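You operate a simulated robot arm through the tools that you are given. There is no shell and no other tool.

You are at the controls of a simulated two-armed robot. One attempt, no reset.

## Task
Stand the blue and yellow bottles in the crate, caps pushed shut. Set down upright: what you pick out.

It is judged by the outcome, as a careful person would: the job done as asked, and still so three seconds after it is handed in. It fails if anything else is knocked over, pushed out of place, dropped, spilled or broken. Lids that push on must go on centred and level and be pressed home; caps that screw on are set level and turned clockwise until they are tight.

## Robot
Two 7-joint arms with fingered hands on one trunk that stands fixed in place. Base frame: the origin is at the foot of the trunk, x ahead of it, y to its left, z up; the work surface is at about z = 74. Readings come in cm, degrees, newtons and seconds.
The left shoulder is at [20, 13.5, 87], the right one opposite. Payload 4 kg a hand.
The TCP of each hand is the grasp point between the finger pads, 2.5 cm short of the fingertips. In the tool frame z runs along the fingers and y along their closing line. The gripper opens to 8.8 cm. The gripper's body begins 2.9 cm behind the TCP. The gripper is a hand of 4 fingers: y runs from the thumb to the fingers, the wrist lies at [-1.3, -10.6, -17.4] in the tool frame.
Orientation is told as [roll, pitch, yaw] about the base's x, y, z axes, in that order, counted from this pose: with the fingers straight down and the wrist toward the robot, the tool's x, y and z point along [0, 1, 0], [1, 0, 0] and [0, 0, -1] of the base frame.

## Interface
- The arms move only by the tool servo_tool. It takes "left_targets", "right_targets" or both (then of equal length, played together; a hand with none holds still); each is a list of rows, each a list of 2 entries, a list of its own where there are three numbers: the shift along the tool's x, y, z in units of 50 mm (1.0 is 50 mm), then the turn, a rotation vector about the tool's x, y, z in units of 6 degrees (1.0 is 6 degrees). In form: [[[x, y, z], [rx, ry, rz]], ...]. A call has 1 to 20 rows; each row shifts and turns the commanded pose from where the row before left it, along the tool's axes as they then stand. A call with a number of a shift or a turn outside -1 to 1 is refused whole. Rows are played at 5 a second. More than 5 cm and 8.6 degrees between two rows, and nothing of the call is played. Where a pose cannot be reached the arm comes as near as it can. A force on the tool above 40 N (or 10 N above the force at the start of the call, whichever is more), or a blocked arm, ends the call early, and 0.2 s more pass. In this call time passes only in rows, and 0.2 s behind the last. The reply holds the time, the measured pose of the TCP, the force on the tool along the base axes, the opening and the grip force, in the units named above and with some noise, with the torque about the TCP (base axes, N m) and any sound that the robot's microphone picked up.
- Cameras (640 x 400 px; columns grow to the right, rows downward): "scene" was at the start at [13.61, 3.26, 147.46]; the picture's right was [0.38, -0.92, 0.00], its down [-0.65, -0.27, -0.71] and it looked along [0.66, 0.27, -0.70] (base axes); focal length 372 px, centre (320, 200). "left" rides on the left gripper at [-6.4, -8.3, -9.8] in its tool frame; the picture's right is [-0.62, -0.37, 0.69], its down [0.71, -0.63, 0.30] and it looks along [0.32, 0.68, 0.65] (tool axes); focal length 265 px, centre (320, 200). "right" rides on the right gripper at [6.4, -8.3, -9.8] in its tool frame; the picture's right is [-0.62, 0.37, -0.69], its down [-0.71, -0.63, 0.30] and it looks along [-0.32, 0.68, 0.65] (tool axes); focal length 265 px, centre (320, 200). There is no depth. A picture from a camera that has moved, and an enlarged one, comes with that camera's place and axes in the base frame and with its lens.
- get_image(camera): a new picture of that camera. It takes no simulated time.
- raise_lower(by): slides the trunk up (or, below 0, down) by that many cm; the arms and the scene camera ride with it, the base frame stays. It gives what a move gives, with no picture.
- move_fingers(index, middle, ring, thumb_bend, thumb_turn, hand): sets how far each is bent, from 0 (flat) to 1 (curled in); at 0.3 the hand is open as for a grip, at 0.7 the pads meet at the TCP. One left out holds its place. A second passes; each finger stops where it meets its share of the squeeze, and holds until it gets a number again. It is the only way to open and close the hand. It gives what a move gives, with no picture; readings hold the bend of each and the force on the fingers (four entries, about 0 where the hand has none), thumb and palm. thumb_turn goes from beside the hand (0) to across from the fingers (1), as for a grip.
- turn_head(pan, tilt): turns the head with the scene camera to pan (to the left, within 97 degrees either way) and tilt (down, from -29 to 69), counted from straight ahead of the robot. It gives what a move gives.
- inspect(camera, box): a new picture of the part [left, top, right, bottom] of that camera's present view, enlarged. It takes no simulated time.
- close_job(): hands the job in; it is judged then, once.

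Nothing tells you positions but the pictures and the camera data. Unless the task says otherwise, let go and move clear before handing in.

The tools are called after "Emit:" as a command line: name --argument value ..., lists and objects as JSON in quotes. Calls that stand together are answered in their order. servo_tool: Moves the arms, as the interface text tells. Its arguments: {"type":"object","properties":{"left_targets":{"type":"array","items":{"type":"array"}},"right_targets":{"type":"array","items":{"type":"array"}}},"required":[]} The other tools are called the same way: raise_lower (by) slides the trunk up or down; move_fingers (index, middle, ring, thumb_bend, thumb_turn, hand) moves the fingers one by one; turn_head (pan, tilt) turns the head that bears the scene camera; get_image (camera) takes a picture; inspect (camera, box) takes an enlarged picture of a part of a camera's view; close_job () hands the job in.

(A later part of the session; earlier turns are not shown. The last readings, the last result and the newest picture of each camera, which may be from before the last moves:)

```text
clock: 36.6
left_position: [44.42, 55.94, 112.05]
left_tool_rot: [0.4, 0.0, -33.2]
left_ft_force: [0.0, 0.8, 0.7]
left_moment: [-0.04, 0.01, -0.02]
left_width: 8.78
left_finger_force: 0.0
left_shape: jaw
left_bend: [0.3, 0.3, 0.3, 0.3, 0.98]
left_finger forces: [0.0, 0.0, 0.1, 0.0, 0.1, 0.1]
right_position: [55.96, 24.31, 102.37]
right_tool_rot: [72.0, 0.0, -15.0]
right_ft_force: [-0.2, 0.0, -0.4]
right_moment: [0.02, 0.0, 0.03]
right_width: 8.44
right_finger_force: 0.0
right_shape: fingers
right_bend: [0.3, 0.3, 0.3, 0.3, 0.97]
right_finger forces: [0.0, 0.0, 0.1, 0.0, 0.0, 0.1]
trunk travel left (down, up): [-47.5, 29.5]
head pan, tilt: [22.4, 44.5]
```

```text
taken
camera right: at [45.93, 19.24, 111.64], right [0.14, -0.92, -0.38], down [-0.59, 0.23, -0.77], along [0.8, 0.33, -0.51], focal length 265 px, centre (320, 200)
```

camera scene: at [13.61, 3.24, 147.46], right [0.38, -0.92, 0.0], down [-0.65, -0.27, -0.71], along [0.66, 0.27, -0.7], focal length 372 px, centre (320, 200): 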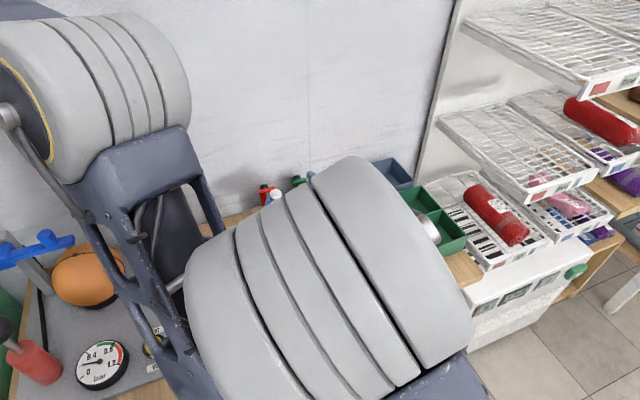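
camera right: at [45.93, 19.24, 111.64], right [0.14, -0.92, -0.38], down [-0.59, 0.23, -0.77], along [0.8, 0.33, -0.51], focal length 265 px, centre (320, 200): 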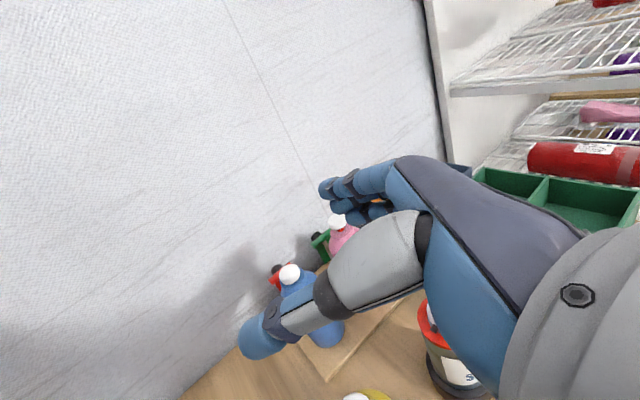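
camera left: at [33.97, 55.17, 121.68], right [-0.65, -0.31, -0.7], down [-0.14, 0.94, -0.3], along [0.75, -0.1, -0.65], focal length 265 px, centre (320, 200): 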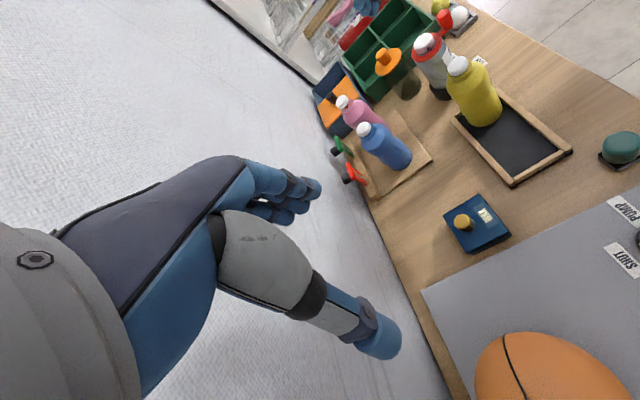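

From the left camera the yellow bottle, tray and surroundings are all in view. I bring the open right hand over the yellow bottle, offset so the bottle will pass between thumb and fingers, stopping above the cap.

Emit:
servo_tool --right_targets '[[[-0.35, -0.213, 0.113], [0, 0, 0]], [[-0.35, -0.213, 0.113], [0, 0, 0]], [[-0.35, -0.213, 0.113], [0, 0, 0]], [[-0.35, -0.213, 0.113], [0, 0, 0]]]'

Emit:
get_image --camera "left"

Emit:
get_image --camera "right"

Emit:
get_image --camera "scene"

```text
clock: 37.6
left_position: [44.48, 56.11, 111.9]
left_tool_rot: [0.3, 0.1, -33.0]
left_ft_force: [-1.3, -0.7, -0.6]
left_moment: [0.01, -0.02, 0.03]
left_width: 8.77
left_finger_force: 0.0
left_shape: jaw
left_bend: [0.3, 0.3, 0.3, 0.3, 0.98]
left_finger forces: [0.1, 0.0, 0.1, 0.1, 0.0, 0.0]
right_position: [51.85, 25.56, 94.98]
right_tool_rot: [72.1, 0.0, -15.0]
right_ft_force: [0.4, 0.0, -0.3]
right_moment: [-0.02, 0.0, -0.01]
right_width: 8.46
right_finger_force: 0.1
right_shape: fingers
right_bend: [0.3, 0.3, 0.3, 0.3, 0.97]
right_finger forces: [0.1, 0.0, 0.0, 0.0, 0.0, 0.1]
trunk travel left (down, up): [-47.5, 29.5]
head pan, tilt: [22.4, 44.5]
```

```text
taken
camera left: at [33.98, 55.15, 121.67], right [-0.65, -0.31, -0.7], down [-0.14, 0.94, -0.3], along [0.75, -0.1, -0.65], focal length 265 px, centre (320, 200)
```

left: 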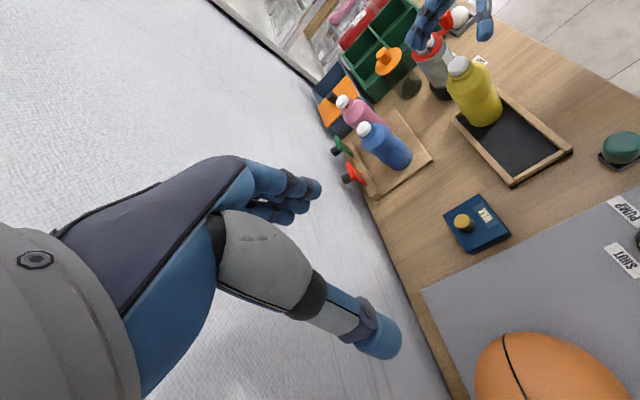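

```text
taken
camera right: at [41.73, 20.49, 104.14], right [0.14, -0.92, -0.38], down [-0.59, 0.23, -0.77], along [0.8, 0.33, -0.51], focal length 265 px, centre (320, 200)
```

right: 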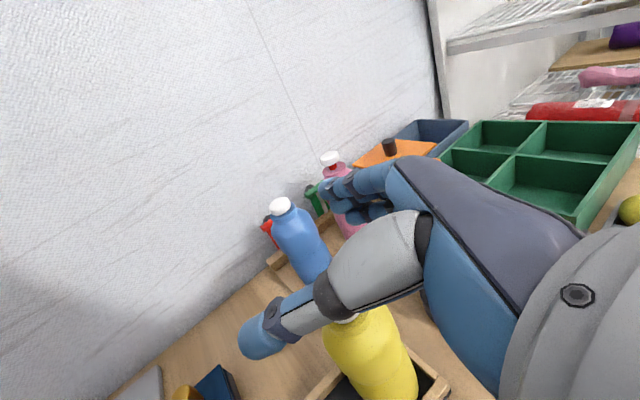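

```text
taken
camera scene: at [13.61, 3.25, 147.46], right [0.38, -0.92, 0.0], down [-0.65, -0.27, -0.71], along [0.66, 0.27, -0.7], focal length 372 px, centre (320, 200)
```

scene: 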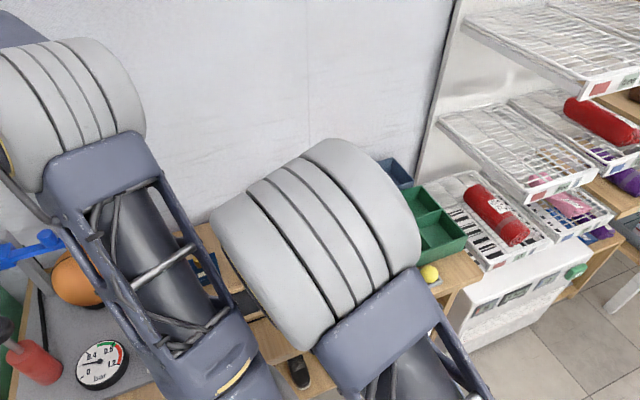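

The hand straddles the space right above the yellow cap. I zoom in to check the alignment before descending.

Emit:
inspect --camera "left" --box '[390, 0, 550, 140]'

Emit:
inspect --camera "right" --box '[220, 140, 460, 400]'

```text
2.86 times, centred on (470, 70) of left
camera zoom: at [33.98, 55.15, 121.67], right [-0.65, -0.31, -0.7], down [-0.14, 0.94, -0.3], along [0.75, -0.1, -0.65], focal length 758 px, centre (-109, 571)
```

zoom: 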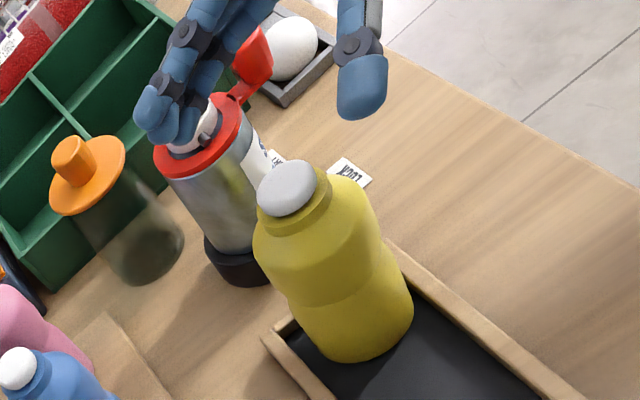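

```text
1.54 times, centred on (340, 270) of right
camera zoom: at [41.73, 20.49, 104.14], right [0.14, -0.92, -0.38], down [-0.59, 0.23, -0.77], along [0.8, 0.33, -0.51], focal length 408 px, centre (289, 92)
```

zoom: 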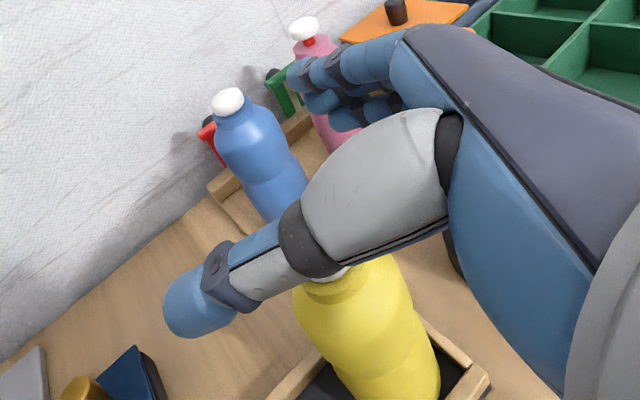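

The geometry checks out, with about 1.2 cm clearance on each side. I descend halfway, then check.

Emit:
servo_tool --right_targets '[[[-0.2, 0.005, 0.065], [0, 0, 0]], [[-0.2, 0, 0.065], [0, 0, 0]], [[-0.2, 0, 0.065], [0, 0, 0]], [[-0.2, 0, 0.065], [0, 0, 0]], [[-0.2, 0, 0.065], [0, 0, 0]]]'

Emit:
inspect --camera "left" --box '[390, 0, 550, 140]'

Emit:
inspect --camera "right" --box '[220, 140, 460, 400]'

```text
clock: 38.8
left_position: [44.46, 56.02, 111.91]
left_tool_rot: [0.3, 0.2, -33.0]
left_ft_force: [0.7, 0.1, -0.2]
left_moment: [-0.01, -0.02, -0.03]
left_width: 8.77
left_finger_force: 0.1
left_shape: jaw
left_bend: [0.3, 0.3, 0.3, 0.3, 0.98]
left_finger forces: [0.0, 0.0, 0.0, 0.0, 0.0, 0.1]
right_position: [51.73, 25.48, 89.66]
right_tool_rot: [72.0, 0.0, -15.1]
right_ft_force: [0.5, 0.4, 0.0]
right_moment: [0.04, -0.01, 0.02]
right_width: 8.45
right_finger_force: 0.0
right_shape: fingers
right_bend: [0.3, 0.3, 0.3, 0.3, 0.97]
right_finger forces: [0.0, 0.1, 0.0, 0.0, 0.0, 0.1]
trunk travel left (down, up): [-47.5, 29.5]
head pan, tilt: [22.4, 44.5]
```

```text
2.86 times, centred on (470, 70) of left
camera zoom: at [33.98, 55.16, 121.66], right [-0.65, -0.31, -0.7], down [-0.14, 0.94, -0.3], along [0.75, -0.1, -0.65], focal length 758 px, centre (-109, 571)
```

zoom: 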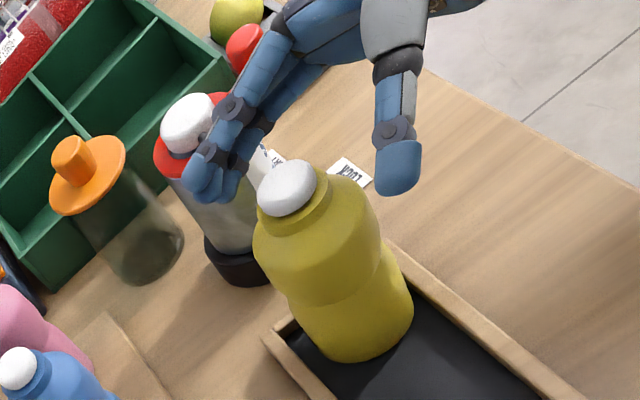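

```text
1.54 times, centred on (340, 270) of right
camera zoom: at [41.7, 20.34, 98.94], right [0.14, -0.92, -0.38], down [-0.59, 0.23, -0.77], along [0.8, 0.33, -0.51], focal length 408 px, centre (289, 92)
```

zoom: 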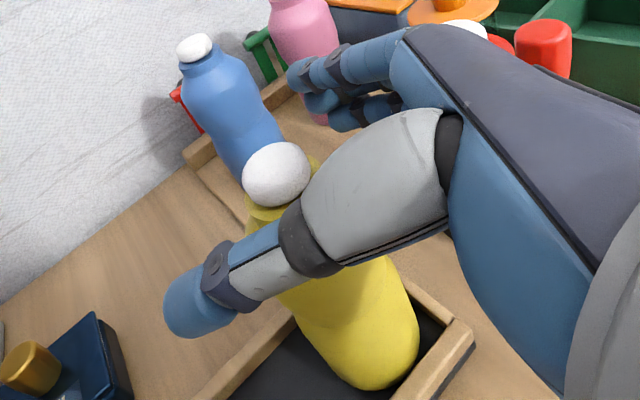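

The cap is passing cleanly between thumb and fingers, with the spray can clear behind. I go down the rest of the way to grip height.

Emit:
servo_tool --right_targets '[[[-0.19, 0, 0.062], [0, 0, 0]], [[-0.19, 0, 0.062], [0, 0, 0]], [[-0.19, 0, 0.062], [0, 0, 0]], [[-0.19, 0, 0.062], [0, 0, 0]], [[-0.19, 0, 0.062], [0, 0, 0]], [[-0.15, 0, 0.05], [0, 0, 0]]]'

Emit:
inspect --camera "left" --box '[390, 0, 550, 140]'

Emit:
inspect --camera "right" --box '[220, 140, 460, 400]'

```text
clock: 40.2
left_position: [44.45, 56.13, 111.85]
left_tool_rot: [0.4, 0.2, -33.1]
left_ft_force: [-0.3, -0.2, 0.5]
left_moment: [-0.03, -0.03, -0.02]
left_width: 8.78
left_finger_force: 0.1
left_shape: jaw
left_bend: [0.3, 0.3, 0.3, 0.3, 0.98]
left_finger forces: [0.0, 0.0, 0.0, 0.0, 0.1, 0.0]
right_position: [51.93, 25.45, 83.94]
right_tool_rot: [72.0, 0.0, -14.9]
right_ft_force: [0.5, -0.6, 0.2]
right_moment: [0.01, -0.03, 0.0]
right_width: 8.45
right_finger_force: 0.0
right_shape: fingers
right_bend: [0.3, 0.3, 0.3, 0.3, 0.97]
right_finger forces: [0.0, 0.1, 0.0, 0.0, 0.0, 0.0]
trunk travel left (down, up): [-47.5, 29.5]
head pan, tilt: [22.4, 44.5]
```

```text
2.86 times, centred on (470, 70) of left
camera zoom: at [33.98, 55.16, 121.66], right [-0.65, -0.31, -0.7], down [-0.14, 0.94, -0.3], along [0.75, -0.1, -0.65], focal length 758 px, centre (-109, 571)
```

zoom: 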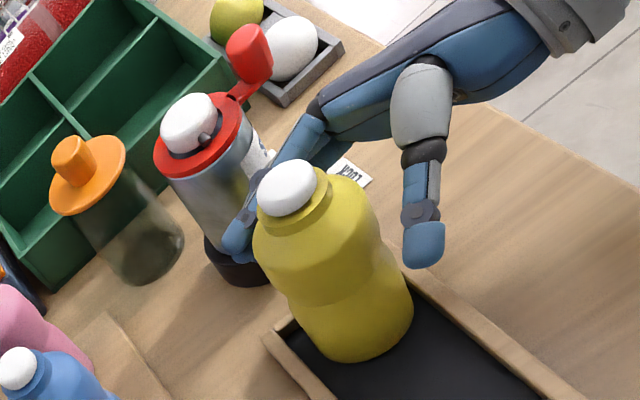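

```text
1.54 times, centred on (340, 270) of right
camera zoom: at [41.88, 20.36, 93.17], right [0.14, -0.92, -0.38], down [-0.59, 0.23, -0.77], along [0.8, 0.33, -0.51], focal length 408 px, centre (289, 92)
```

zoom: 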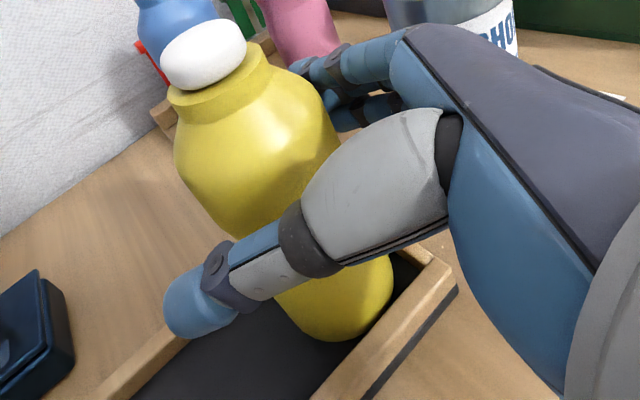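

The bottle stands well inside the open grasp. I close the fingers and thumb on it.

Emit:
move_fingers --hand "right" --index 0.6 --middle 0.6 --ring 0.6 --thumb_bend 0.6

Emit:
inspect --camera "left" --box '[390, 0, 550, 140]'

Emit:
inspect --camera "right" --box '[220, 140, 460, 400]'

```text
clock: 41.2
left_position: [44.45, 55.93, 111.86]
left_tool_rot: [0.3, 0.2, -33.0]
left_ft_force: [-0.6, 0.0, -0.2]
left_moment: [0.01, 0.05, 0.03]
left_width: 8.78
left_finger_force: 0.1
left_shape: jaw
left_bend: [0.3, 0.3, 0.3, 0.3, 0.98]
left_finger forces: [0.0, 0.0, 0.0, 0.0, 0.0, 0.0]
right_position: [51.99, 25.37, 83.95]
right_tool_rot: [72.0, 0.0, -15.0]
right_ft_force: [2.3, -0.8, -0.4]
right_moment: [-0.04, -0.23, -0.02]
right_width: 4.83
right_finger_force: 15.0
right_shape: fingers
right_bend: [0.52, 0.53, 0.52, 0.46, 0.97]
right_finger forces: [5.8, 5.3, 5.3, 0.1, 13.9, 0.0]
trunk travel left (down, up): [-47.5, 29.5]
head pan, tilt: [22.4, 44.5]
```

```text
2.86 times, centred on (470, 70) of left
camera zoom: at [33.99, 55.16, 121.66], right [-0.65, -0.31, -0.7], down [-0.14, 0.94, -0.3], along [0.75, -0.1, -0.65], focal length 758 px, centre (-109, 571)
```

zoom: 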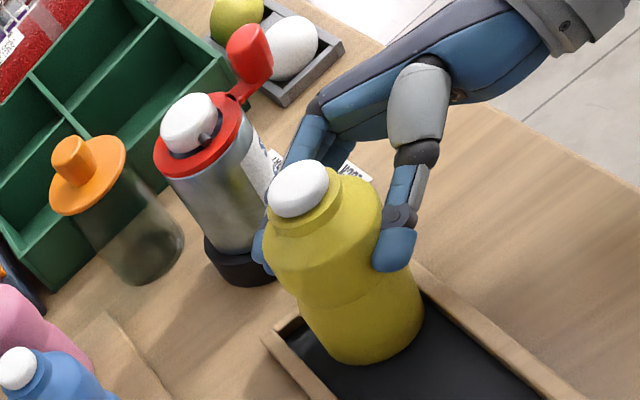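

```text
1.54 times, centred on (340, 270) of right
camera zoom: at [41.9, 20.36, 93.17], right [0.14, -0.92, -0.38], down [-0.59, 0.23, -0.77], along [0.8, 0.33, -0.51], focal length 408 px, centre (289, 92)
```

zoom: 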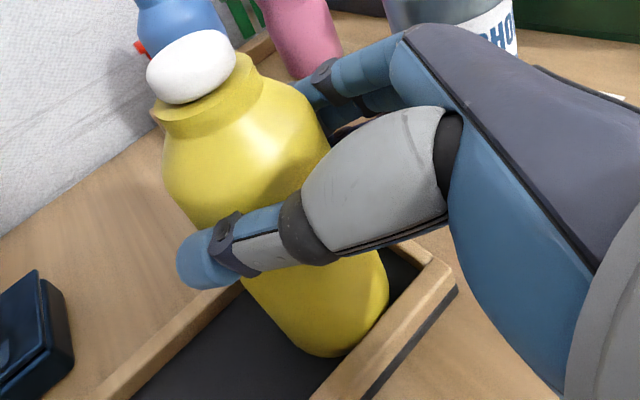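

The bottle is held by three fingers and the thumb with about 15 N. I lift it a few centimetres and check that it comes along straight.

Emit:
servo_tool --right_targets '[[[0.095, 0, -0.031], [0, 0, 0]], [[0.19, 0, -0.062], [0, 0, 0]], [[0.285, 0, -0.093], [0, 0, 0]], [[0.285, 0, -0.093], [0, 0, 0]]]'

Emit:
inspect --camera "left" --box '[390, 0, 550, 140]'

Emit:
inspect --camera "right" --box '[220, 140, 460, 400]'

```text
clock: 42.2
left_position: [44.45, 55.98, 111.78]
left_tool_rot: [0.3, 0.2, -32.9]
left_ft_force: [-0.1, 0.4, 0.6]
left_moment: [0.0, -0.03, 0.03]
left_width: 8.76
left_finger_force: 0.1
left_shape: jaw
left_bend: [0.3, 0.3, 0.3, 0.3, 0.98]
left_finger forces: [0.1, 0.1, 0.1, 0.0, 0.1, 0.1]
right_position: [51.83, 25.68, 88.27]
right_tool_rot: [72.0, 0.0, -15.0]
right_ft_force: [-0.2, -0.5, -3.6]
right_moment: [-0.05, -0.02, 0.01]
right_width: 4.84
right_finger_force: 14.9
right_shape: fingers
right_bend: [0.52, 0.54, 0.53, 0.46, 0.96]
right_finger forces: [5.8, 4.7, 4.0, 0.0, 14.4, 0.1]
trunk travel left (down, up): [-47.5, 29.5]
head pan, tilt: [22.4, 44.5]
```

```text
2.86 times, centred on (470, 70) of left
camera zoom: at [33.98, 55.17, 121.65], right [-0.65, -0.31, -0.7], down [-0.14, 0.94, -0.3], along [0.75, -0.1, -0.65], focal length 758 px, centre (-109, 571)
```

zoom: 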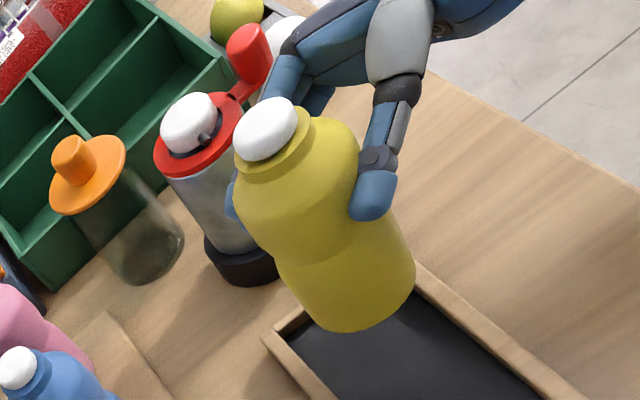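

```text
1.54 times, centred on (340, 270) of right
camera zoom: at [41.7, 20.49, 97.54], right [0.14, -0.92, -0.38], down [-0.59, 0.23, -0.77], along [0.8, 0.33, -0.51], focal length 408 px, centre (289, 92)
```

zoom: 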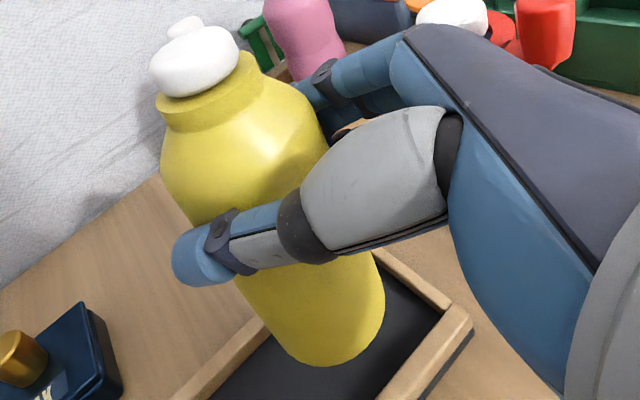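

The bottle is up and straight, weighing about 350 g. I raise it well above the spray can and jar before carrying it to the crate.

Emit:
servo_tool --right_targets '[[[0.57, 0, -0.185], [0, 0, 0]], [[0.57, 0, -0.185], [0, 0, 0]], [[0.57, 0, -0.185], [0, 0, 0]], [[0.57, 0, -0.185], [0, 0, 0]], [[0.57, 0, -0.185], [0, 0, 0]]]'

Emit:
get_image --camera "scene"

Emit:
get_image --camera "right"

```text
clock: 43.4
left_position: [44.4, 55.98, 111.75]
left_tool_rot: [0.3, 0.2, -33.0]
left_ft_force: [0.3, 0.1, -0.1]
left_moment: [0.03, 0.01, 0.01]
left_width: 8.79
left_finger_force: 0.1
left_shape: jaw
left_bend: [0.3, 0.3, 0.3, 0.3, 0.98]
left_finger forces: [0.0, 0.0, 0.0, 0.0, 0.1, 0.0]
right_position: [51.62, 25.47, 103.36]
right_tool_rot: [72.1, 0.0, -15.0]
right_ft_force: [0.2, -0.5, -4.7]
right_moment: [-0.05, -0.02, 0.0]
right_width: 4.82
right_finger_force: 14.1
right_shape: fingers
right_bend: [0.52, 0.54, 0.54, 0.46, 0.96]
right_finger forces: [5.8, 4.6, 3.9, 0.1, 14.0, 0.0]
trunk travel left (down, up): [-47.5, 29.5]
head pan, tilt: [22.4, 44.5]
```

```text
taken
camera scene: at [13.64, 3.28, 147.45], right [0.38, -0.92, 0.0], down [-0.65, -0.27, -0.71], along [0.66, 0.27, -0.7], focal length 372 px, centre (320, 200)
```

scene: 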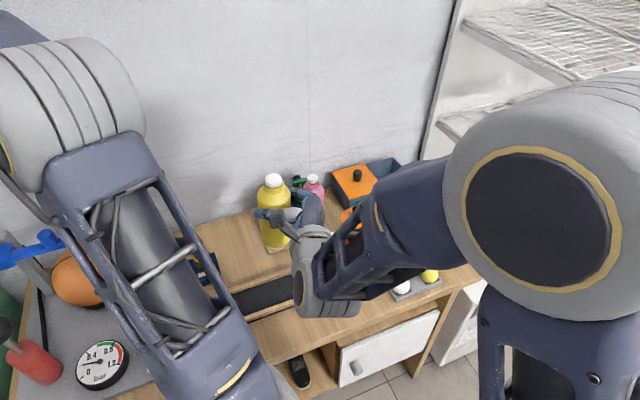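

```text
taken
camera right: at [41.65, 20.38, 112.62], right [0.14, -0.92, -0.37], down [-0.59, 0.23, -0.77], along [0.8, 0.33, -0.51], focal length 265 px, centre (320, 200)
```

right: 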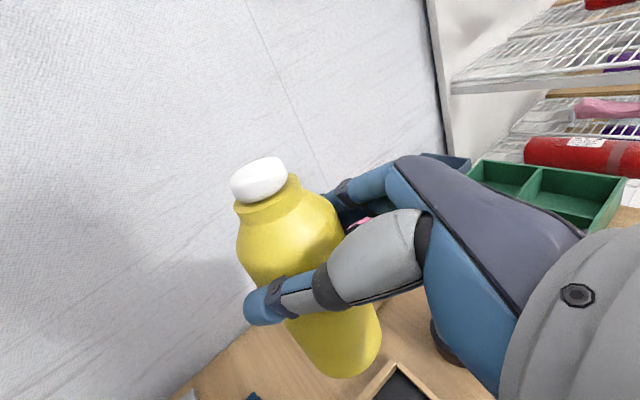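

The bottle is high and steady. I carry it over toward the crate at this height.

Emit:
servo_tool --right_targets '[[[-0.042, 0.677, -0.277], [0, 0, 0]], [[-0.042, 0.677, -0.277], [0, 0, 0]], [[-0.042, 0.677, -0.277], [0, 0, 0]], [[-0.042, 0.677, -0.277], [0, 0, 0]], [[-0.042, 0.677, -0.277], [0, 0, 0]], [[-0.042, 0.677, -0.277], [0, 0, 0]], [[-0.042, 0.677, -0.277], [0, 0, 0]]]'

Emit:
get_image --camera "scene"

Emit:
get_image --camera "right"

```text
clock: 45.0
left_position: [44.47, 56.12, 111.88]
left_tool_rot: [0.3, 0.1, -32.9]
left_ft_force: [-0.6, 1.2, -0.1]
left_moment: [0.0, 0.02, -0.01]
left_width: 8.76
left_finger_force: 0.2
left_shape: jaw
left_bend: [0.3, 0.3, 0.3, 0.3, 0.98]
left_finger forces: [0.0, 0.0, 0.1, 0.0, 0.1, 0.1]
right_position: [72.35, 10.15, 105.52]
right_tool_rot: [72.1, 0.2, -14.9]
right_ft_force: [0.0, 0.3, -3.7]
right_moment: [-0.06, 0.01, 0.04]
right_width: 4.82
right_finger_force: 13.9
right_shape: fingers
right_bend: [0.52, 0.54, 0.54, 0.46, 0.96]
right_finger forces: [5.8, 4.5, 3.8, 0.0, 14.1, 0.0]
trunk travel left (down, up): [-47.5, 29.5]
head pan, tilt: [22.4, 44.5]
```

```text
taken
camera scene: at [13.6, 3.28, 147.46], right [0.38, -0.92, 0.0], down [-0.65, -0.27, -0.71], along [0.66, 0.27, -0.7], focal length 372 px, centre (320, 200)
```

scene: 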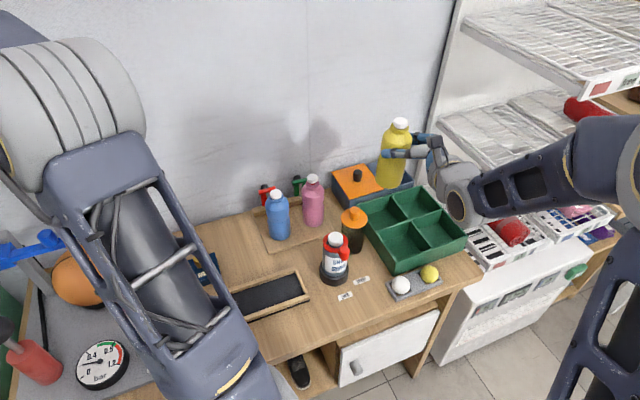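

```text
taken
camera right: at [62.38, 5.03, 114.72], right [0.14, -0.92, -0.38], down [-0.59, 0.23, -0.77], along [0.79, 0.33, -0.51], focal length 265 px, centre (320, 200)
```

right: 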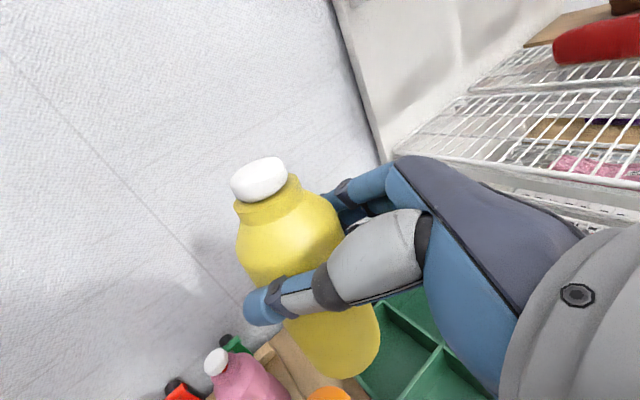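

The scene camera now has a clear view of the crate and the carried bottle. I zoom in on the crate to pin down its compartments.

Emit:
inspect --camera "scene" --box '[350, 170, 480, 280]'

Emit:
inspect --camera "scene" --box '[360, 100, 470, 210]'

```text
3.64 times, centred on (415, 225) of scene
camera zoom: at [13.6, 3.28, 147.46], right [0.38, -0.92, 0.0], down [-0.65, -0.27, -0.71], along [0.66, 0.27, -0.7], focal length 1352 px, centre (-26, 109)
```

zoom: 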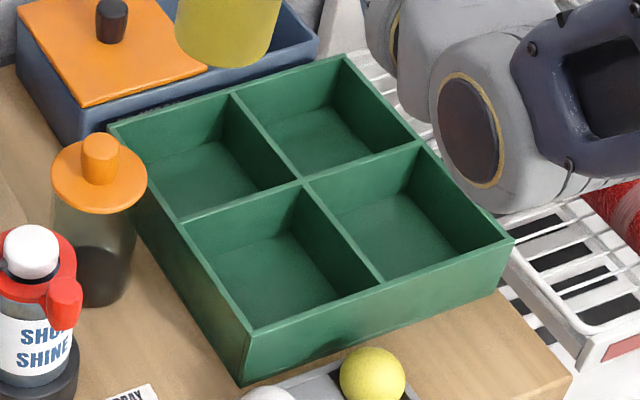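

```text
3.64 times, centred on (415, 155) of scene
camera zoom: at [13.6, 3.28, 147.46], right [0.38, -0.92, 0.0], down [-0.65, -0.27, -0.71], along [0.66, 0.27, -0.7], focal length 1352 px, centre (-26, 364)
```

zoom: 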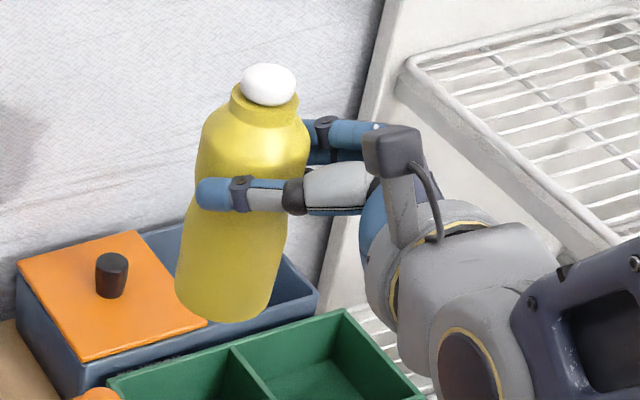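

The bottle hangs vertical. The crate's dividers cross near (79.2, 6.2), so the far compartment's centre is about (86.1, 6.25). I move the bottle over it.

Emit:
servo_tool --right_targets '[[[-0.145, 0.737, -0.042], [0, 0, 0]], [[-0.145, 0.737, -0.042], [0, 0, 0]], [[-0.145, 0.737, -0.042], [0, 0, 0]], [[-0.145, 0.737, -0.042], [0, 0, 0]]]'

Emit:
inspect --camera "scene" --box '[350, 90, 510, 250]'

Emit:
get_image --camera "right"

```text
clock: 46.0
left_position: [44.39, 56.21, 111.82]
left_tool_rot: [0.2, 0.1, -33.0]
left_ft_force: [0.0, 0.7, 0.1]
left_moment: [-0.03, -0.06, 0.0]
left_width: 8.76
left_finger_force: 0.1
left_shape: jaw
left_bend: [0.3, 0.3, 0.3, 0.3, 0.98]
left_finger forces: [0.1, 0.0, 0.0, 0.0, 0.0, 0.1]
right_position: [86.26, 4.44, 102.7]
right_tool_rot: [72.0, -0.1, -15.0]
right_ft_force: [-0.5, 0.6, -3.6]
right_moment: [-0.09, 0.0, -0.01]
right_width: 4.84
right_finger_force: 14.7
right_shape: fingers
right_bend: [0.52, 0.54, 0.54, 0.46, 0.96]
right_finger forces: [5.8, 4.7, 3.7, 0.0, 14.2, 0.1]
trunk travel left (down, up): [-47.5, 29.5]
head pan, tilt: [22.4, 44.5]
```

```text
2.50 times, centred on (430, 170) of scene
camera zoom: at [13.6, 3.28, 147.46], right [0.38, -0.92, 0.0], down [-0.65, -0.27, -0.71], along [0.66, 0.27, -0.7], focal length 930 px, centre (45, 275)
```

zoom: 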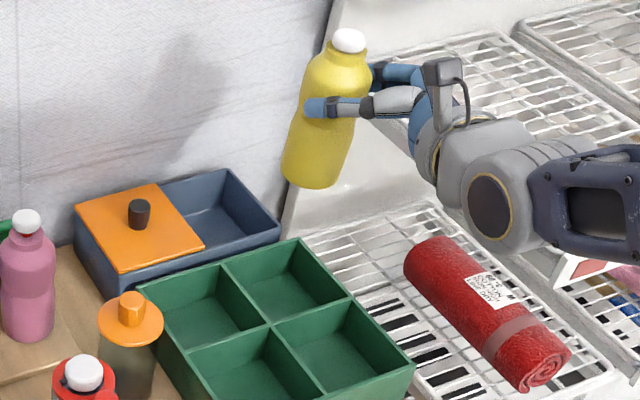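

```text
taken
camera right: at [76.18, -0.66, 111.92], right [0.14, -0.92, -0.38], down [-0.59, 0.23, -0.77], along [0.8, 0.33, -0.51], focal length 265 px, centre (320, 200)
```

right: 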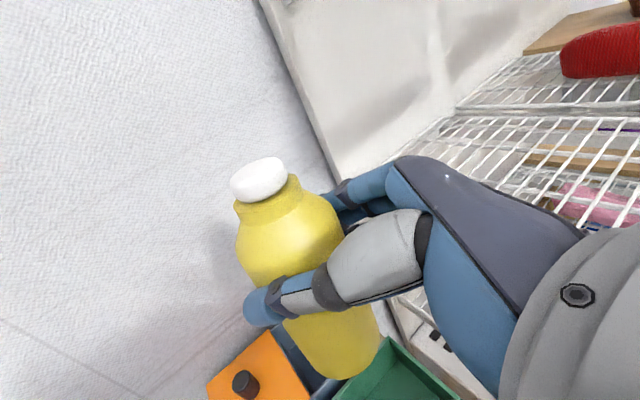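

The bottle is right over the far compartment, at about (86.1, 6.1). I lower until its base is just above the crate rim and check.

Emit:
servo_tool --right_targets '[[[-0.4, -0.01, 0.165], [0, 0, 0]], [[-0.4, 0, 0.13], [0, 0, 0]], [[-0.4, 0, 0.13], [0, 0, 0]], [[-0.4, 0, 0.13], [0, 0, 0]], [[-0.4, 0, 0.13], [0, 0, 0]]]'

Emit:
inspect --camera "scene" --box '[350, 110, 510, 270]'

Emit:
get_image --camera "right"

```text
clock: 47.2
left_position: [44.46, 55.98, 111.88]
left_tool_rot: [0.4, 0.1, -33.0]
left_ft_force: [-0.7, -0.3, 0.6]
left_moment: [0.0, 0.02, -0.01]
left_width: 8.76
left_finger_force: 0.0
left_shape: jaw
left_bend: [0.3, 0.3, 0.3, 0.3, 0.98]
left_finger forces: [0.1, 0.0, 0.0, 0.1, 0.1, 0.0]
right_position: [86.04, 4.73, 91.85]
right_tool_rot: [72.0, 0.0, -15.1]
right_ft_force: [-0.7, 0.2, -3.8]
right_moment: [-0.08, -0.02, 0.01]
right_width: 4.82
right_finger_force: 14.3
right_shape: fingers
right_bend: [0.52, 0.54, 0.54, 0.46, 0.96]
right_finger forces: [5.8, 4.7, 3.8, 0.1, 14.2, 0.0]
trunk travel left (down, up): [-47.5, 29.5]
head pan, tilt: [22.4, 44.5]
```

```text
2.50 times, centred on (430, 190) of scene
camera zoom: at [13.62, 3.26, 147.46], right [0.38, -0.92, 0.0], down [-0.65, -0.27, -0.71], along [0.66, 0.27, -0.7], focal length 930 px, centre (45, 225)
```

zoom: 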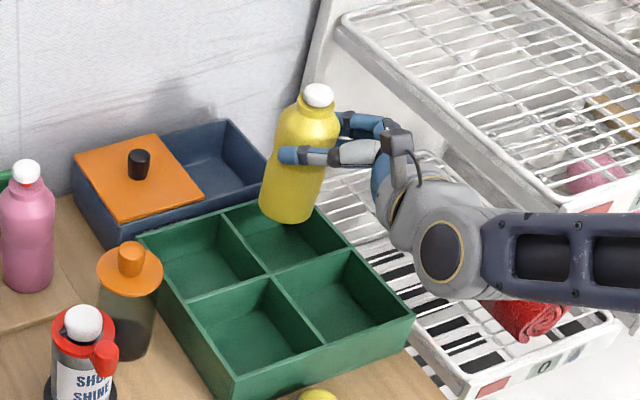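

```text
taken
camera right: at [76.09, -0.39, 101.21], right [0.14, -0.92, -0.38], down [-0.59, 0.23, -0.77], along [0.8, 0.33, -0.51], focal length 265 px, centre (320, 200)
```

right: 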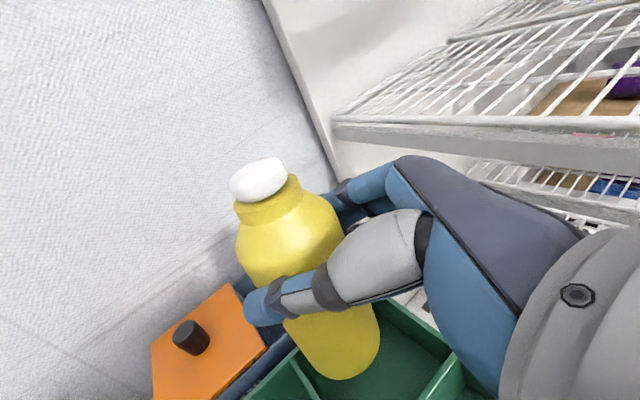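

The base is just above the rim and over the far compartment, and the forearm stays in front of the shelf. I lower the bottle in slowly.

Emit:
servo_tool --right_targets '[[[-0.19, 0, 0.062], [0, 0, 0]], [[-0.19, 0, 0.062], [0, 0, 0]], [[-0.19, 0, 0.062], [0, 0, 0]], [[-0.19, 0, 0.062], [0, 0, 0]], [[-0.19, 0, 0.062], [0, 0, 0]]]'

Emit:
inspect --camera "scene" --box '[350, 110, 510, 270]'

Emit:
get_image --camera "right"

```text
clock: 48.4
left_position: [44.5, 56.03, 111.87]
left_tool_rot: [0.3, 0.2, -32.9]
left_ft_force: [-0.1, 0.1, 0.6]
left_moment: [0.01, 0.0, 0.02]
left_width: 8.78
left_finger_force: 0.1
left_shape: jaw
left_bend: [0.3, 0.3, 0.3, 0.3, 0.98]
left_finger forces: [0.0, 0.0, 0.0, 0.1, 0.0, 0.0]
right_position: [86.15, 4.55, 87.04]
right_tool_rot: [72.0, 0.1, -15.0]
right_ft_force: [0.2, -0.2, -4.0]
right_moment: [-0.07, -0.02, 0.02]
right_width: 4.82
right_finger_force: 14.7
right_shape: fingers
right_bend: [0.52, 0.54, 0.54, 0.46, 0.96]
right_finger forces: [5.8, 4.7, 3.9, 0.1, 14.1, 0.0]
trunk travel left (down, up): [-47.5, 29.5]
head pan, tilt: [22.4, 44.5]
```

```text
2.50 times, centred on (430, 190) of scene
camera zoom: at [13.62, 3.26, 147.46], right [0.38, -0.92, 0.0], down [-0.65, -0.27, -0.71], along [0.66, 0.27, -0.7], focal length 930 px, centre (45, 225)
```

zoom: 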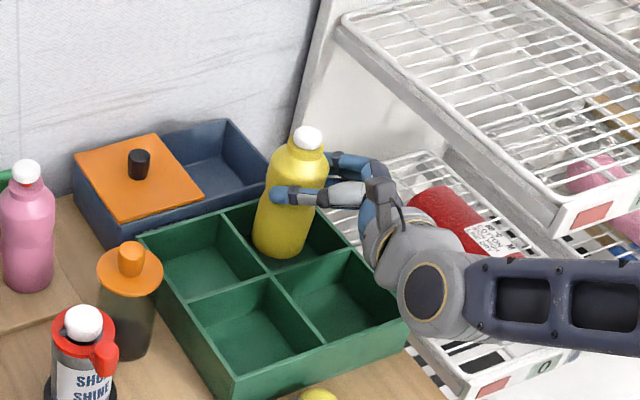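

```text
taken
camera right: at [76.03, -0.44, 96.31], right [0.14, -0.92, -0.38], down [-0.59, 0.23, -0.77], along [0.8, 0.33, -0.51], focal length 265 px, centre (320, 200)
```

right: 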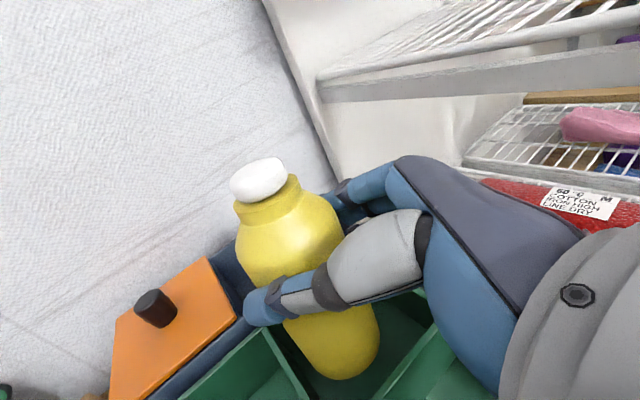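

The bottle is entering the compartment without touching the walls. I continue down to just above the floor.

Emit:
servo_tool --right_targets '[[[-0.095, 0, 0.031], [0, 0, 0]], [[-0.095, 0, 0.031], [0, 0, 0]], [[-0.095, 0, 0.031], [0, 0, 0]], [[-0.095, 0, 0.031], [0, 0, 0]], [[-0.076, 0, 0.025], [0, 0, 0]]]'

Emit:
inspect --camera "scene" --box '[370, 150, 470, 260]'

Emit:
get_image --camera "right"

```text
clock: 49.6
left_position: [44.44, 55.98, 111.83]
left_tool_rot: [0.3, 0.2, -33.0]
left_ft_force: [0.8, 0.3, 0.2]
left_moment: [-0.01, -0.04, -0.02]
left_width: 8.76
left_finger_force: 0.2
left_shape: jaw
left_bend: [0.3, 0.3, 0.3, 0.3, 0.98]
left_finger forces: [0.0, 0.0, 0.1, 0.0, 0.0, 0.0]
right_position: [86.11, 4.67, 84.57]
right_tool_rot: [72.0, 0.0, -15.0]
right_ft_force: [0.9, 0.3, -4.4]
right_moment: [-0.09, 0.01, 0.0]
right_width: 4.81
right_finger_force: 14.1
right_shape: fingers
right_bend: [0.52, 0.54, 0.54, 0.46, 0.96]
right_finger forces: [5.9, 4.7, 3.9, 0.0, 14.0, 0.0]
trunk travel left (down, up): [-47.5, 29.5]
head pan, tilt: [22.4, 44.5]
```

```text
3.64 times, centred on (420, 205) of scene
camera zoom: at [13.63, 3.26, 147.46], right [0.38, -0.92, 0.0], down [-0.65, -0.27, -0.71], along [0.66, 0.27, -0.7], focal length 1352 px, centre (-44, 182)
```

zoom: 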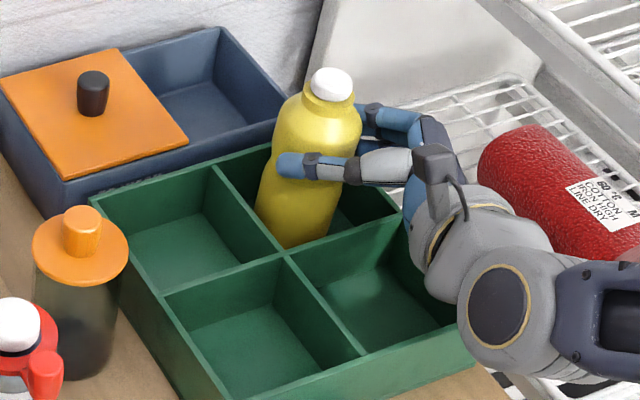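

```text
taken
camera right: at [76.05, -0.46, 93.79], right [0.14, -0.92, -0.38], down [-0.59, 0.23, -0.77], along [0.8, 0.33, -0.51], focal length 265 px, centre (320, 200)
```

right: 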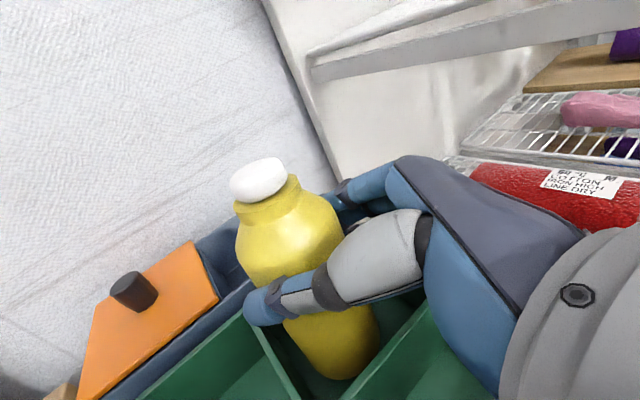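

The bottle's base is nearly on the floor. I take the last millimetres slowly until I feel contact.

Emit:
servo_tool --right_targets '[[[-0.038, 0, 0.0124], [0, 0, 0]], [[-0.038, 0, 0.0124], [0, 0, 0]], [[-0.038, 0, 0.0124], [0, 0, 0]]]'

```text
clock: 50.4
left_position: [44.57, 56.02, 111.85]
left_tool_rot: [0.3, 0.1, -33.0]
left_ft_force: [0.8, 0.7, -0.3]
left_moment: [0.01, 0.0, -0.02]
left_width: 8.77
left_finger_force: 0.0
left_shape: jaw
left_bend: [0.3, 0.3, 0.3, 0.3, 0.98]
left_finger forces: [0.0, 0.0, 0.1, 0.1, 0.0, 0.0]
right_position: [86.11, 4.73, 83.92]
right_tool_rot: [72.0, -0.1, -15.0]
right_ft_force: [-0.4, 0.5, -4.2]
right_moment: [-0.09, -0.01, -0.03]
right_width: 4.8
right_finger_force: 14.5
right_shape: fingers
right_bend: [0.52, 0.54, 0.54, 0.46, 0.96]
right_finger forces: [5.8, 4.7, 3.9, 0.0, 14.1, 0.0]
trunk travel left (down, up): [-47.5, 29.5]
head pan, tilt: [22.4, 44.5]
```

No contact yet; I keep lowering in small steps.

Emit:
servo_tool --right_targets '[[[-0.03, 0, 0.01], [0, 0, 0]], [[-0.03, 0, 0.01], [0, 0, 0]], [[-0.03, 0, 0.01], [0, 0, 0]]]'

Emit:
inspect --camera "scene" --box '[370, 150, 470, 260]'

```text
clock: 51.2
left_position: [44.41, 55.97, 111.85]
left_tool_rot: [0.3, 0.1, -32.9]
left_ft_force: [0.1, 0.8, 0.4]
left_moment: [0.02, 0.0, -0.02]
left_width: 8.77
left_finger_force: 0.0
left_shape: jaw
left_bend: [0.3, 0.3, 0.3, 0.3, 0.98]
left_finger forces: [0.0, 0.0, 0.0, 0.1, 0.1, 0.0]
right_position: [86.14, 4.71, 83.69]
right_tool_rot: [72.0, -0.2, -15.0]
right_ft_force: [-0.4, 1.2, 5.0]
right_moment: [0.06, -0.14, 0.04]
right_width: 4.82
right_finger_force: 13.5
right_shape: fingers
right_bend: [0.52, 0.54, 0.54, 0.46, 0.95]
right_finger forces: [5.3, 4.4, 3.7, 0.0, 14.1, 0.0]
trunk travel left (down, up): [-47.5, 29.5]
head pan, tilt: [22.4, 44.5]
```

```text
3.64 times, centred on (420, 205) of scene
camera zoom: at [13.6, 3.26, 147.48], right [0.38, -0.92, 0.0], down [-0.65, -0.27, -0.71], along [0.66, 0.27, -0.7], focal length 1352 px, centre (-44, 182)
```

zoom: 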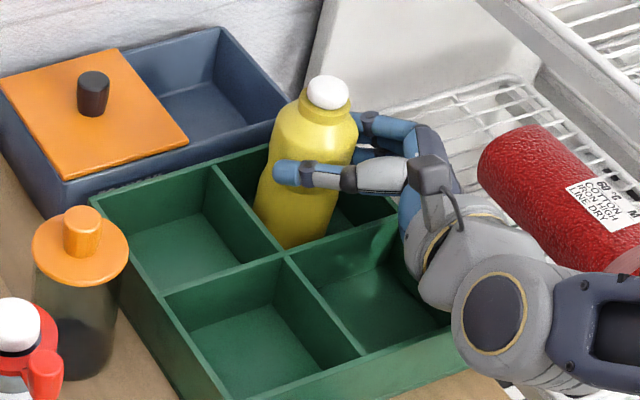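

The force reversed to +5 N, so the bottle stands on the crate floor. I relieve the pressure slightly and open the hand.

Emit:
servo_tool --right_targets '[[[0.02, 0, -0.006], [0, 0, 0]]]'

Emit:
move_fingers --hand "right" --index 0.3 --middle 0.3 --ring 0.3 --thumb_bend 0.3

Emit:
inspect --camera "scene" --box '[370, 150, 470, 260]'

Emit:
get_image --camera "right"

```text
clock: 51.6
left_position: [44.46, 56.02, 111.84]
left_tool_rot: [0.4, 0.2, -33.0]
left_ft_force: [-0.7, 0.5, 0.6]
left_moment: [0.01, 0.0, -0.02]
left_width: 8.76
left_finger_force: 0.0
left_shape: jaw
left_bend: [0.3, 0.3, 0.3, 0.3, 0.98]
left_finger forces: [0.0, 0.1, 0.1, 0.1, 0.0, 0.0]
right_position: [86.06, 4.59, 83.78]
right_tool_rot: [72.0, 0.0, -15.0]
right_ft_force: [1.6, 1.6, 5.4]
right_moment: [-0.01, -0.23, -0.01]
right_width: 4.82
right_finger_force: 14.5
right_shape: fingers
right_bend: [0.52, 0.54, 0.54, 0.46, 0.95]
right_finger forces: [5.3, 4.6, 4.1, 0.0, 14.1, 0.0]
trunk travel left (down, up): [-47.5, 29.5]
head pan, tilt: [22.4, 44.5]
```

```text
clock: 52.6
left_position: [44.43, 56.0, 111.81]
left_tool_rot: [0.3, 0.1, -33.1]
left_ft_force: [-0.3, 0.0, -0.4]
left_moment: [0.0, -0.02, 0.01]
left_width: 8.77
left_finger_force: 0.0
left_shape: jaw
left_bend: [0.3, 0.3, 0.3, 0.3, 0.98]
left_finger forces: [0.0, 0.0, 0.0, 0.0, 0.0, 0.0]
right_position: [86.05, 4.77, 83.81]
right_tool_rot: [72.0, 0.0, -15.1]
right_ft_force: [-0.1, 0.6, 0.4]
right_moment: [0.01, 0.0, 0.04]
right_width: 8.45
right_finger_force: 0.1
right_shape: fingers
right_bend: [0.3, 0.3, 0.3, 0.3, 0.97]
right_finger forces: [0.0, 0.0, 0.0, 0.0, 0.0, 0.0]
trunk travel left (down, up): [-47.5, 29.5]
head pan, tilt: [22.4, 44.5]
```

```text
3.64 times, centred on (420, 205) of scene
camera zoom: at [13.62, 3.26, 147.46], right [0.38, -0.92, 0.0], down [-0.65, -0.27, -0.71], along [0.66, 0.27, -0.7], focal length 1352 px, centre (-44, 182)
```

zoom: 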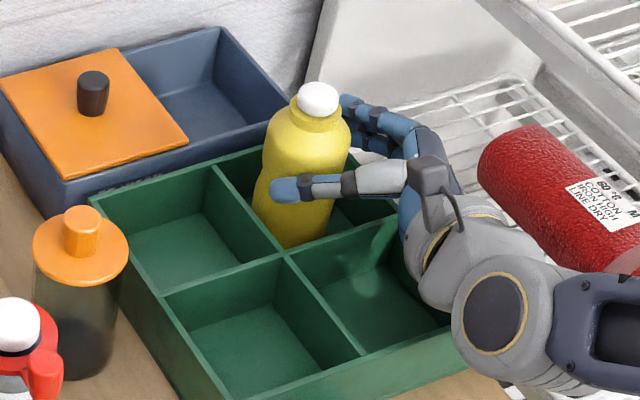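

```text
taken
camera right: at [76.01, -0.38, 92.89], right [0.14, -0.92, -0.38], down [-0.59, 0.23, -0.77], along [0.8, 0.33, -0.51], focal length 265 px, centre (320, 200)
```

right: 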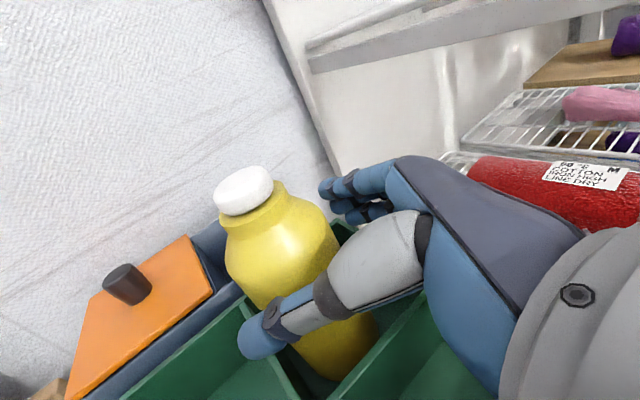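

Released, with no forces on the fingers; the bottle stands a bit nearer the thumb. I shift the hand 6 mm that way to centre the gap and then rise straight up.

Emit:
servo_tool --right_targets '[[[0, -0.11, 0], [0, 0, 0]], [[0.15, 0, -0.049], [0, 0, 0]], [[0.2, 0, -0.065], [0, 0, 0]], [[0.3, 0, -0.097], [0, 0, 0]]]'

Emit:
inspect --camera "scene" --box '[370, 150, 470, 260]'

Emit:
get_image --camera "right"

```text
clock: 53.6
left_position: [44.5, 56.05, 111.97]
left_tool_rot: [0.3, 0.2, -33.0]
left_ft_force: [-0.2, -0.4, 0.2]
left_moment: [-0.02, -0.01, 0.01]
left_width: 8.78
left_finger_force: 0.1
left_shape: jaw
left_bend: [0.3, 0.3, 0.3, 0.3, 0.98]
left_finger forces: [0.0, 0.0, 0.0, 0.1, 0.0, 0.0]
right_position: [85.74, 4.7, 86.81]
right_tool_rot: [72.1, 0.0, -15.0]
right_ft_force: [-0.7, 0.0, -0.4]
right_moment: [0.01, -0.03, -0.02]
right_width: 8.44
right_finger_force: 0.1
right_shape: fingers
right_bend: [0.3, 0.3, 0.3, 0.3, 0.97]
right_finger forces: [0.0, 0.0, 0.1, 0.0, 0.0, 0.0]
trunk travel left (down, up): [-47.5, 29.5]
head pan, tilt: [22.4, 44.5]
```

```text
3.64 times, centred on (420, 205) of scene
camera zoom: at [13.62, 3.26, 147.46], right [0.38, -0.92, 0.0], down [-0.65, -0.27, -0.71], along [0.66, 0.27, -0.7], focal length 1352 px, centre (-44, 182)
```

zoom: 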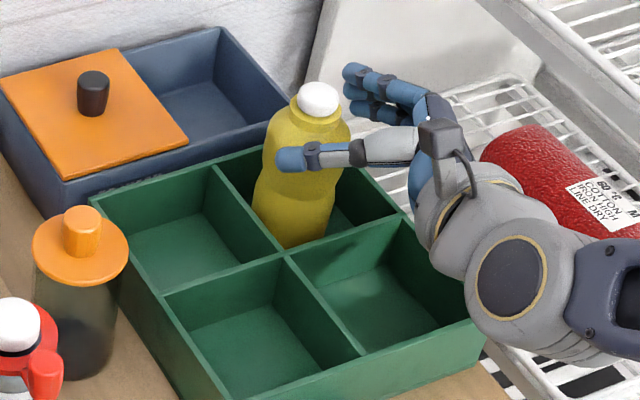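

```text
taken
camera right: at [75.62, -0.34, 96.07], right [0.14, -0.92, -0.38], down [-0.59, 0.23, -0.77], along [0.8, 0.33, -0.51], focal length 265 px, centre (320, 200)
```

right: 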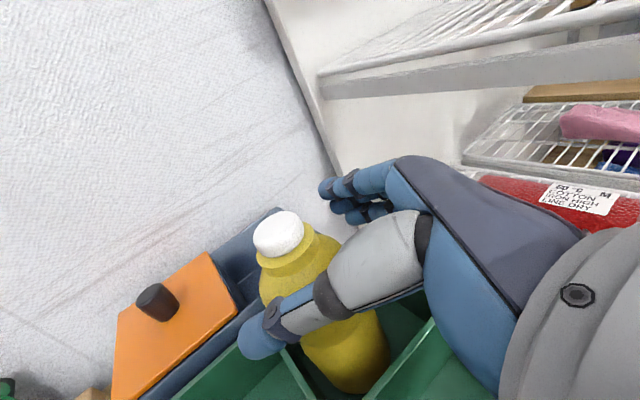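

The bottle stands on its own and the hand is rising cleanly. I continue up and clear.

Emit:
servo_tool --right_targets '[[[0.4, 0, -0.13], [0, 0, 0]], [[0.6, 0, -0.195], [0, 0, 0]], [[0.76, 0, -0.247], [0, 0, 0]], [[0.76, 0, -0.247], [0, 0, 0]], [[0.57, 0, -0.185], [0, 0, 0]]]'

Emit:
inspect --camera "scene" --box '[370, 150, 470, 260]'

Emit:
get_image --camera "scene"

```text
clock: 54.8
left_position: [44.46, 56.01, 111.9]
left_tool_rot: [0.3, 0.3, -33.0]
left_ft_force: [0.1, 0.5, 0.4]
left_moment: [0.01, 0.01, 0.0]
left_width: 8.79
left_finger_force: 0.2
left_shape: jaw
left_bend: [0.3, 0.3, 0.3, 0.3, 0.98]
left_finger forces: [0.0, 0.0, 0.1, 0.1, 0.0, 0.0]
right_position: [85.73, 4.9, 103.24]
right_tool_rot: [71.9, 0.0, -15.0]
right_ft_force: [-0.5, 0.3, 0.3]
right_moment: [0.02, 0.02, -0.01]
right_width: 8.43
right_finger_force: 0.0
right_shape: fingers
right_bend: [0.3, 0.3, 0.3, 0.3, 0.97]
right_finger forces: [0.0, 0.1, 0.1, 0.0, 0.0, 0.0]
trunk travel left (down, up): [-47.5, 29.5]
head pan, tilt: [22.4, 44.5]
```

```text
3.64 times, centred on (420, 205) of scene
camera zoom: at [13.63, 3.25, 147.45], right [0.38, -0.92, 0.0], down [-0.65, -0.27, -0.71], along [0.66, 0.27, -0.7], focal length 1352 px, centre (-44, 182)
```

zoom: 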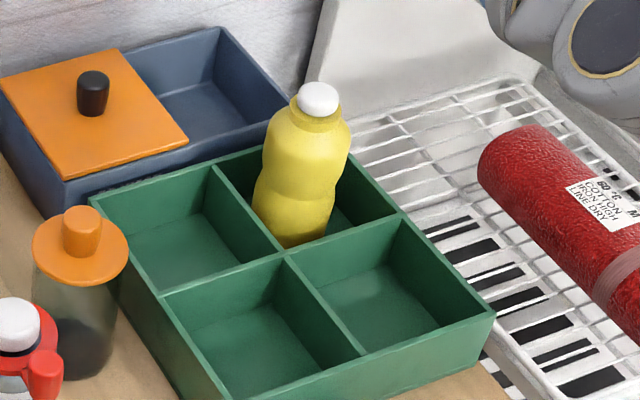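

```text
taken
camera scene: at [13.63, 3.25, 147.45], right [0.38, -0.92, 0.0], down [-0.65, -0.27, -0.71], along [0.66, 0.27, -0.7], focal length 372 px, centre (320, 200)
```

scene: 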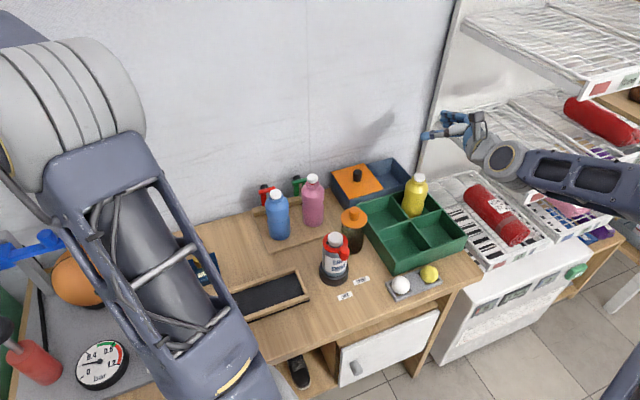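

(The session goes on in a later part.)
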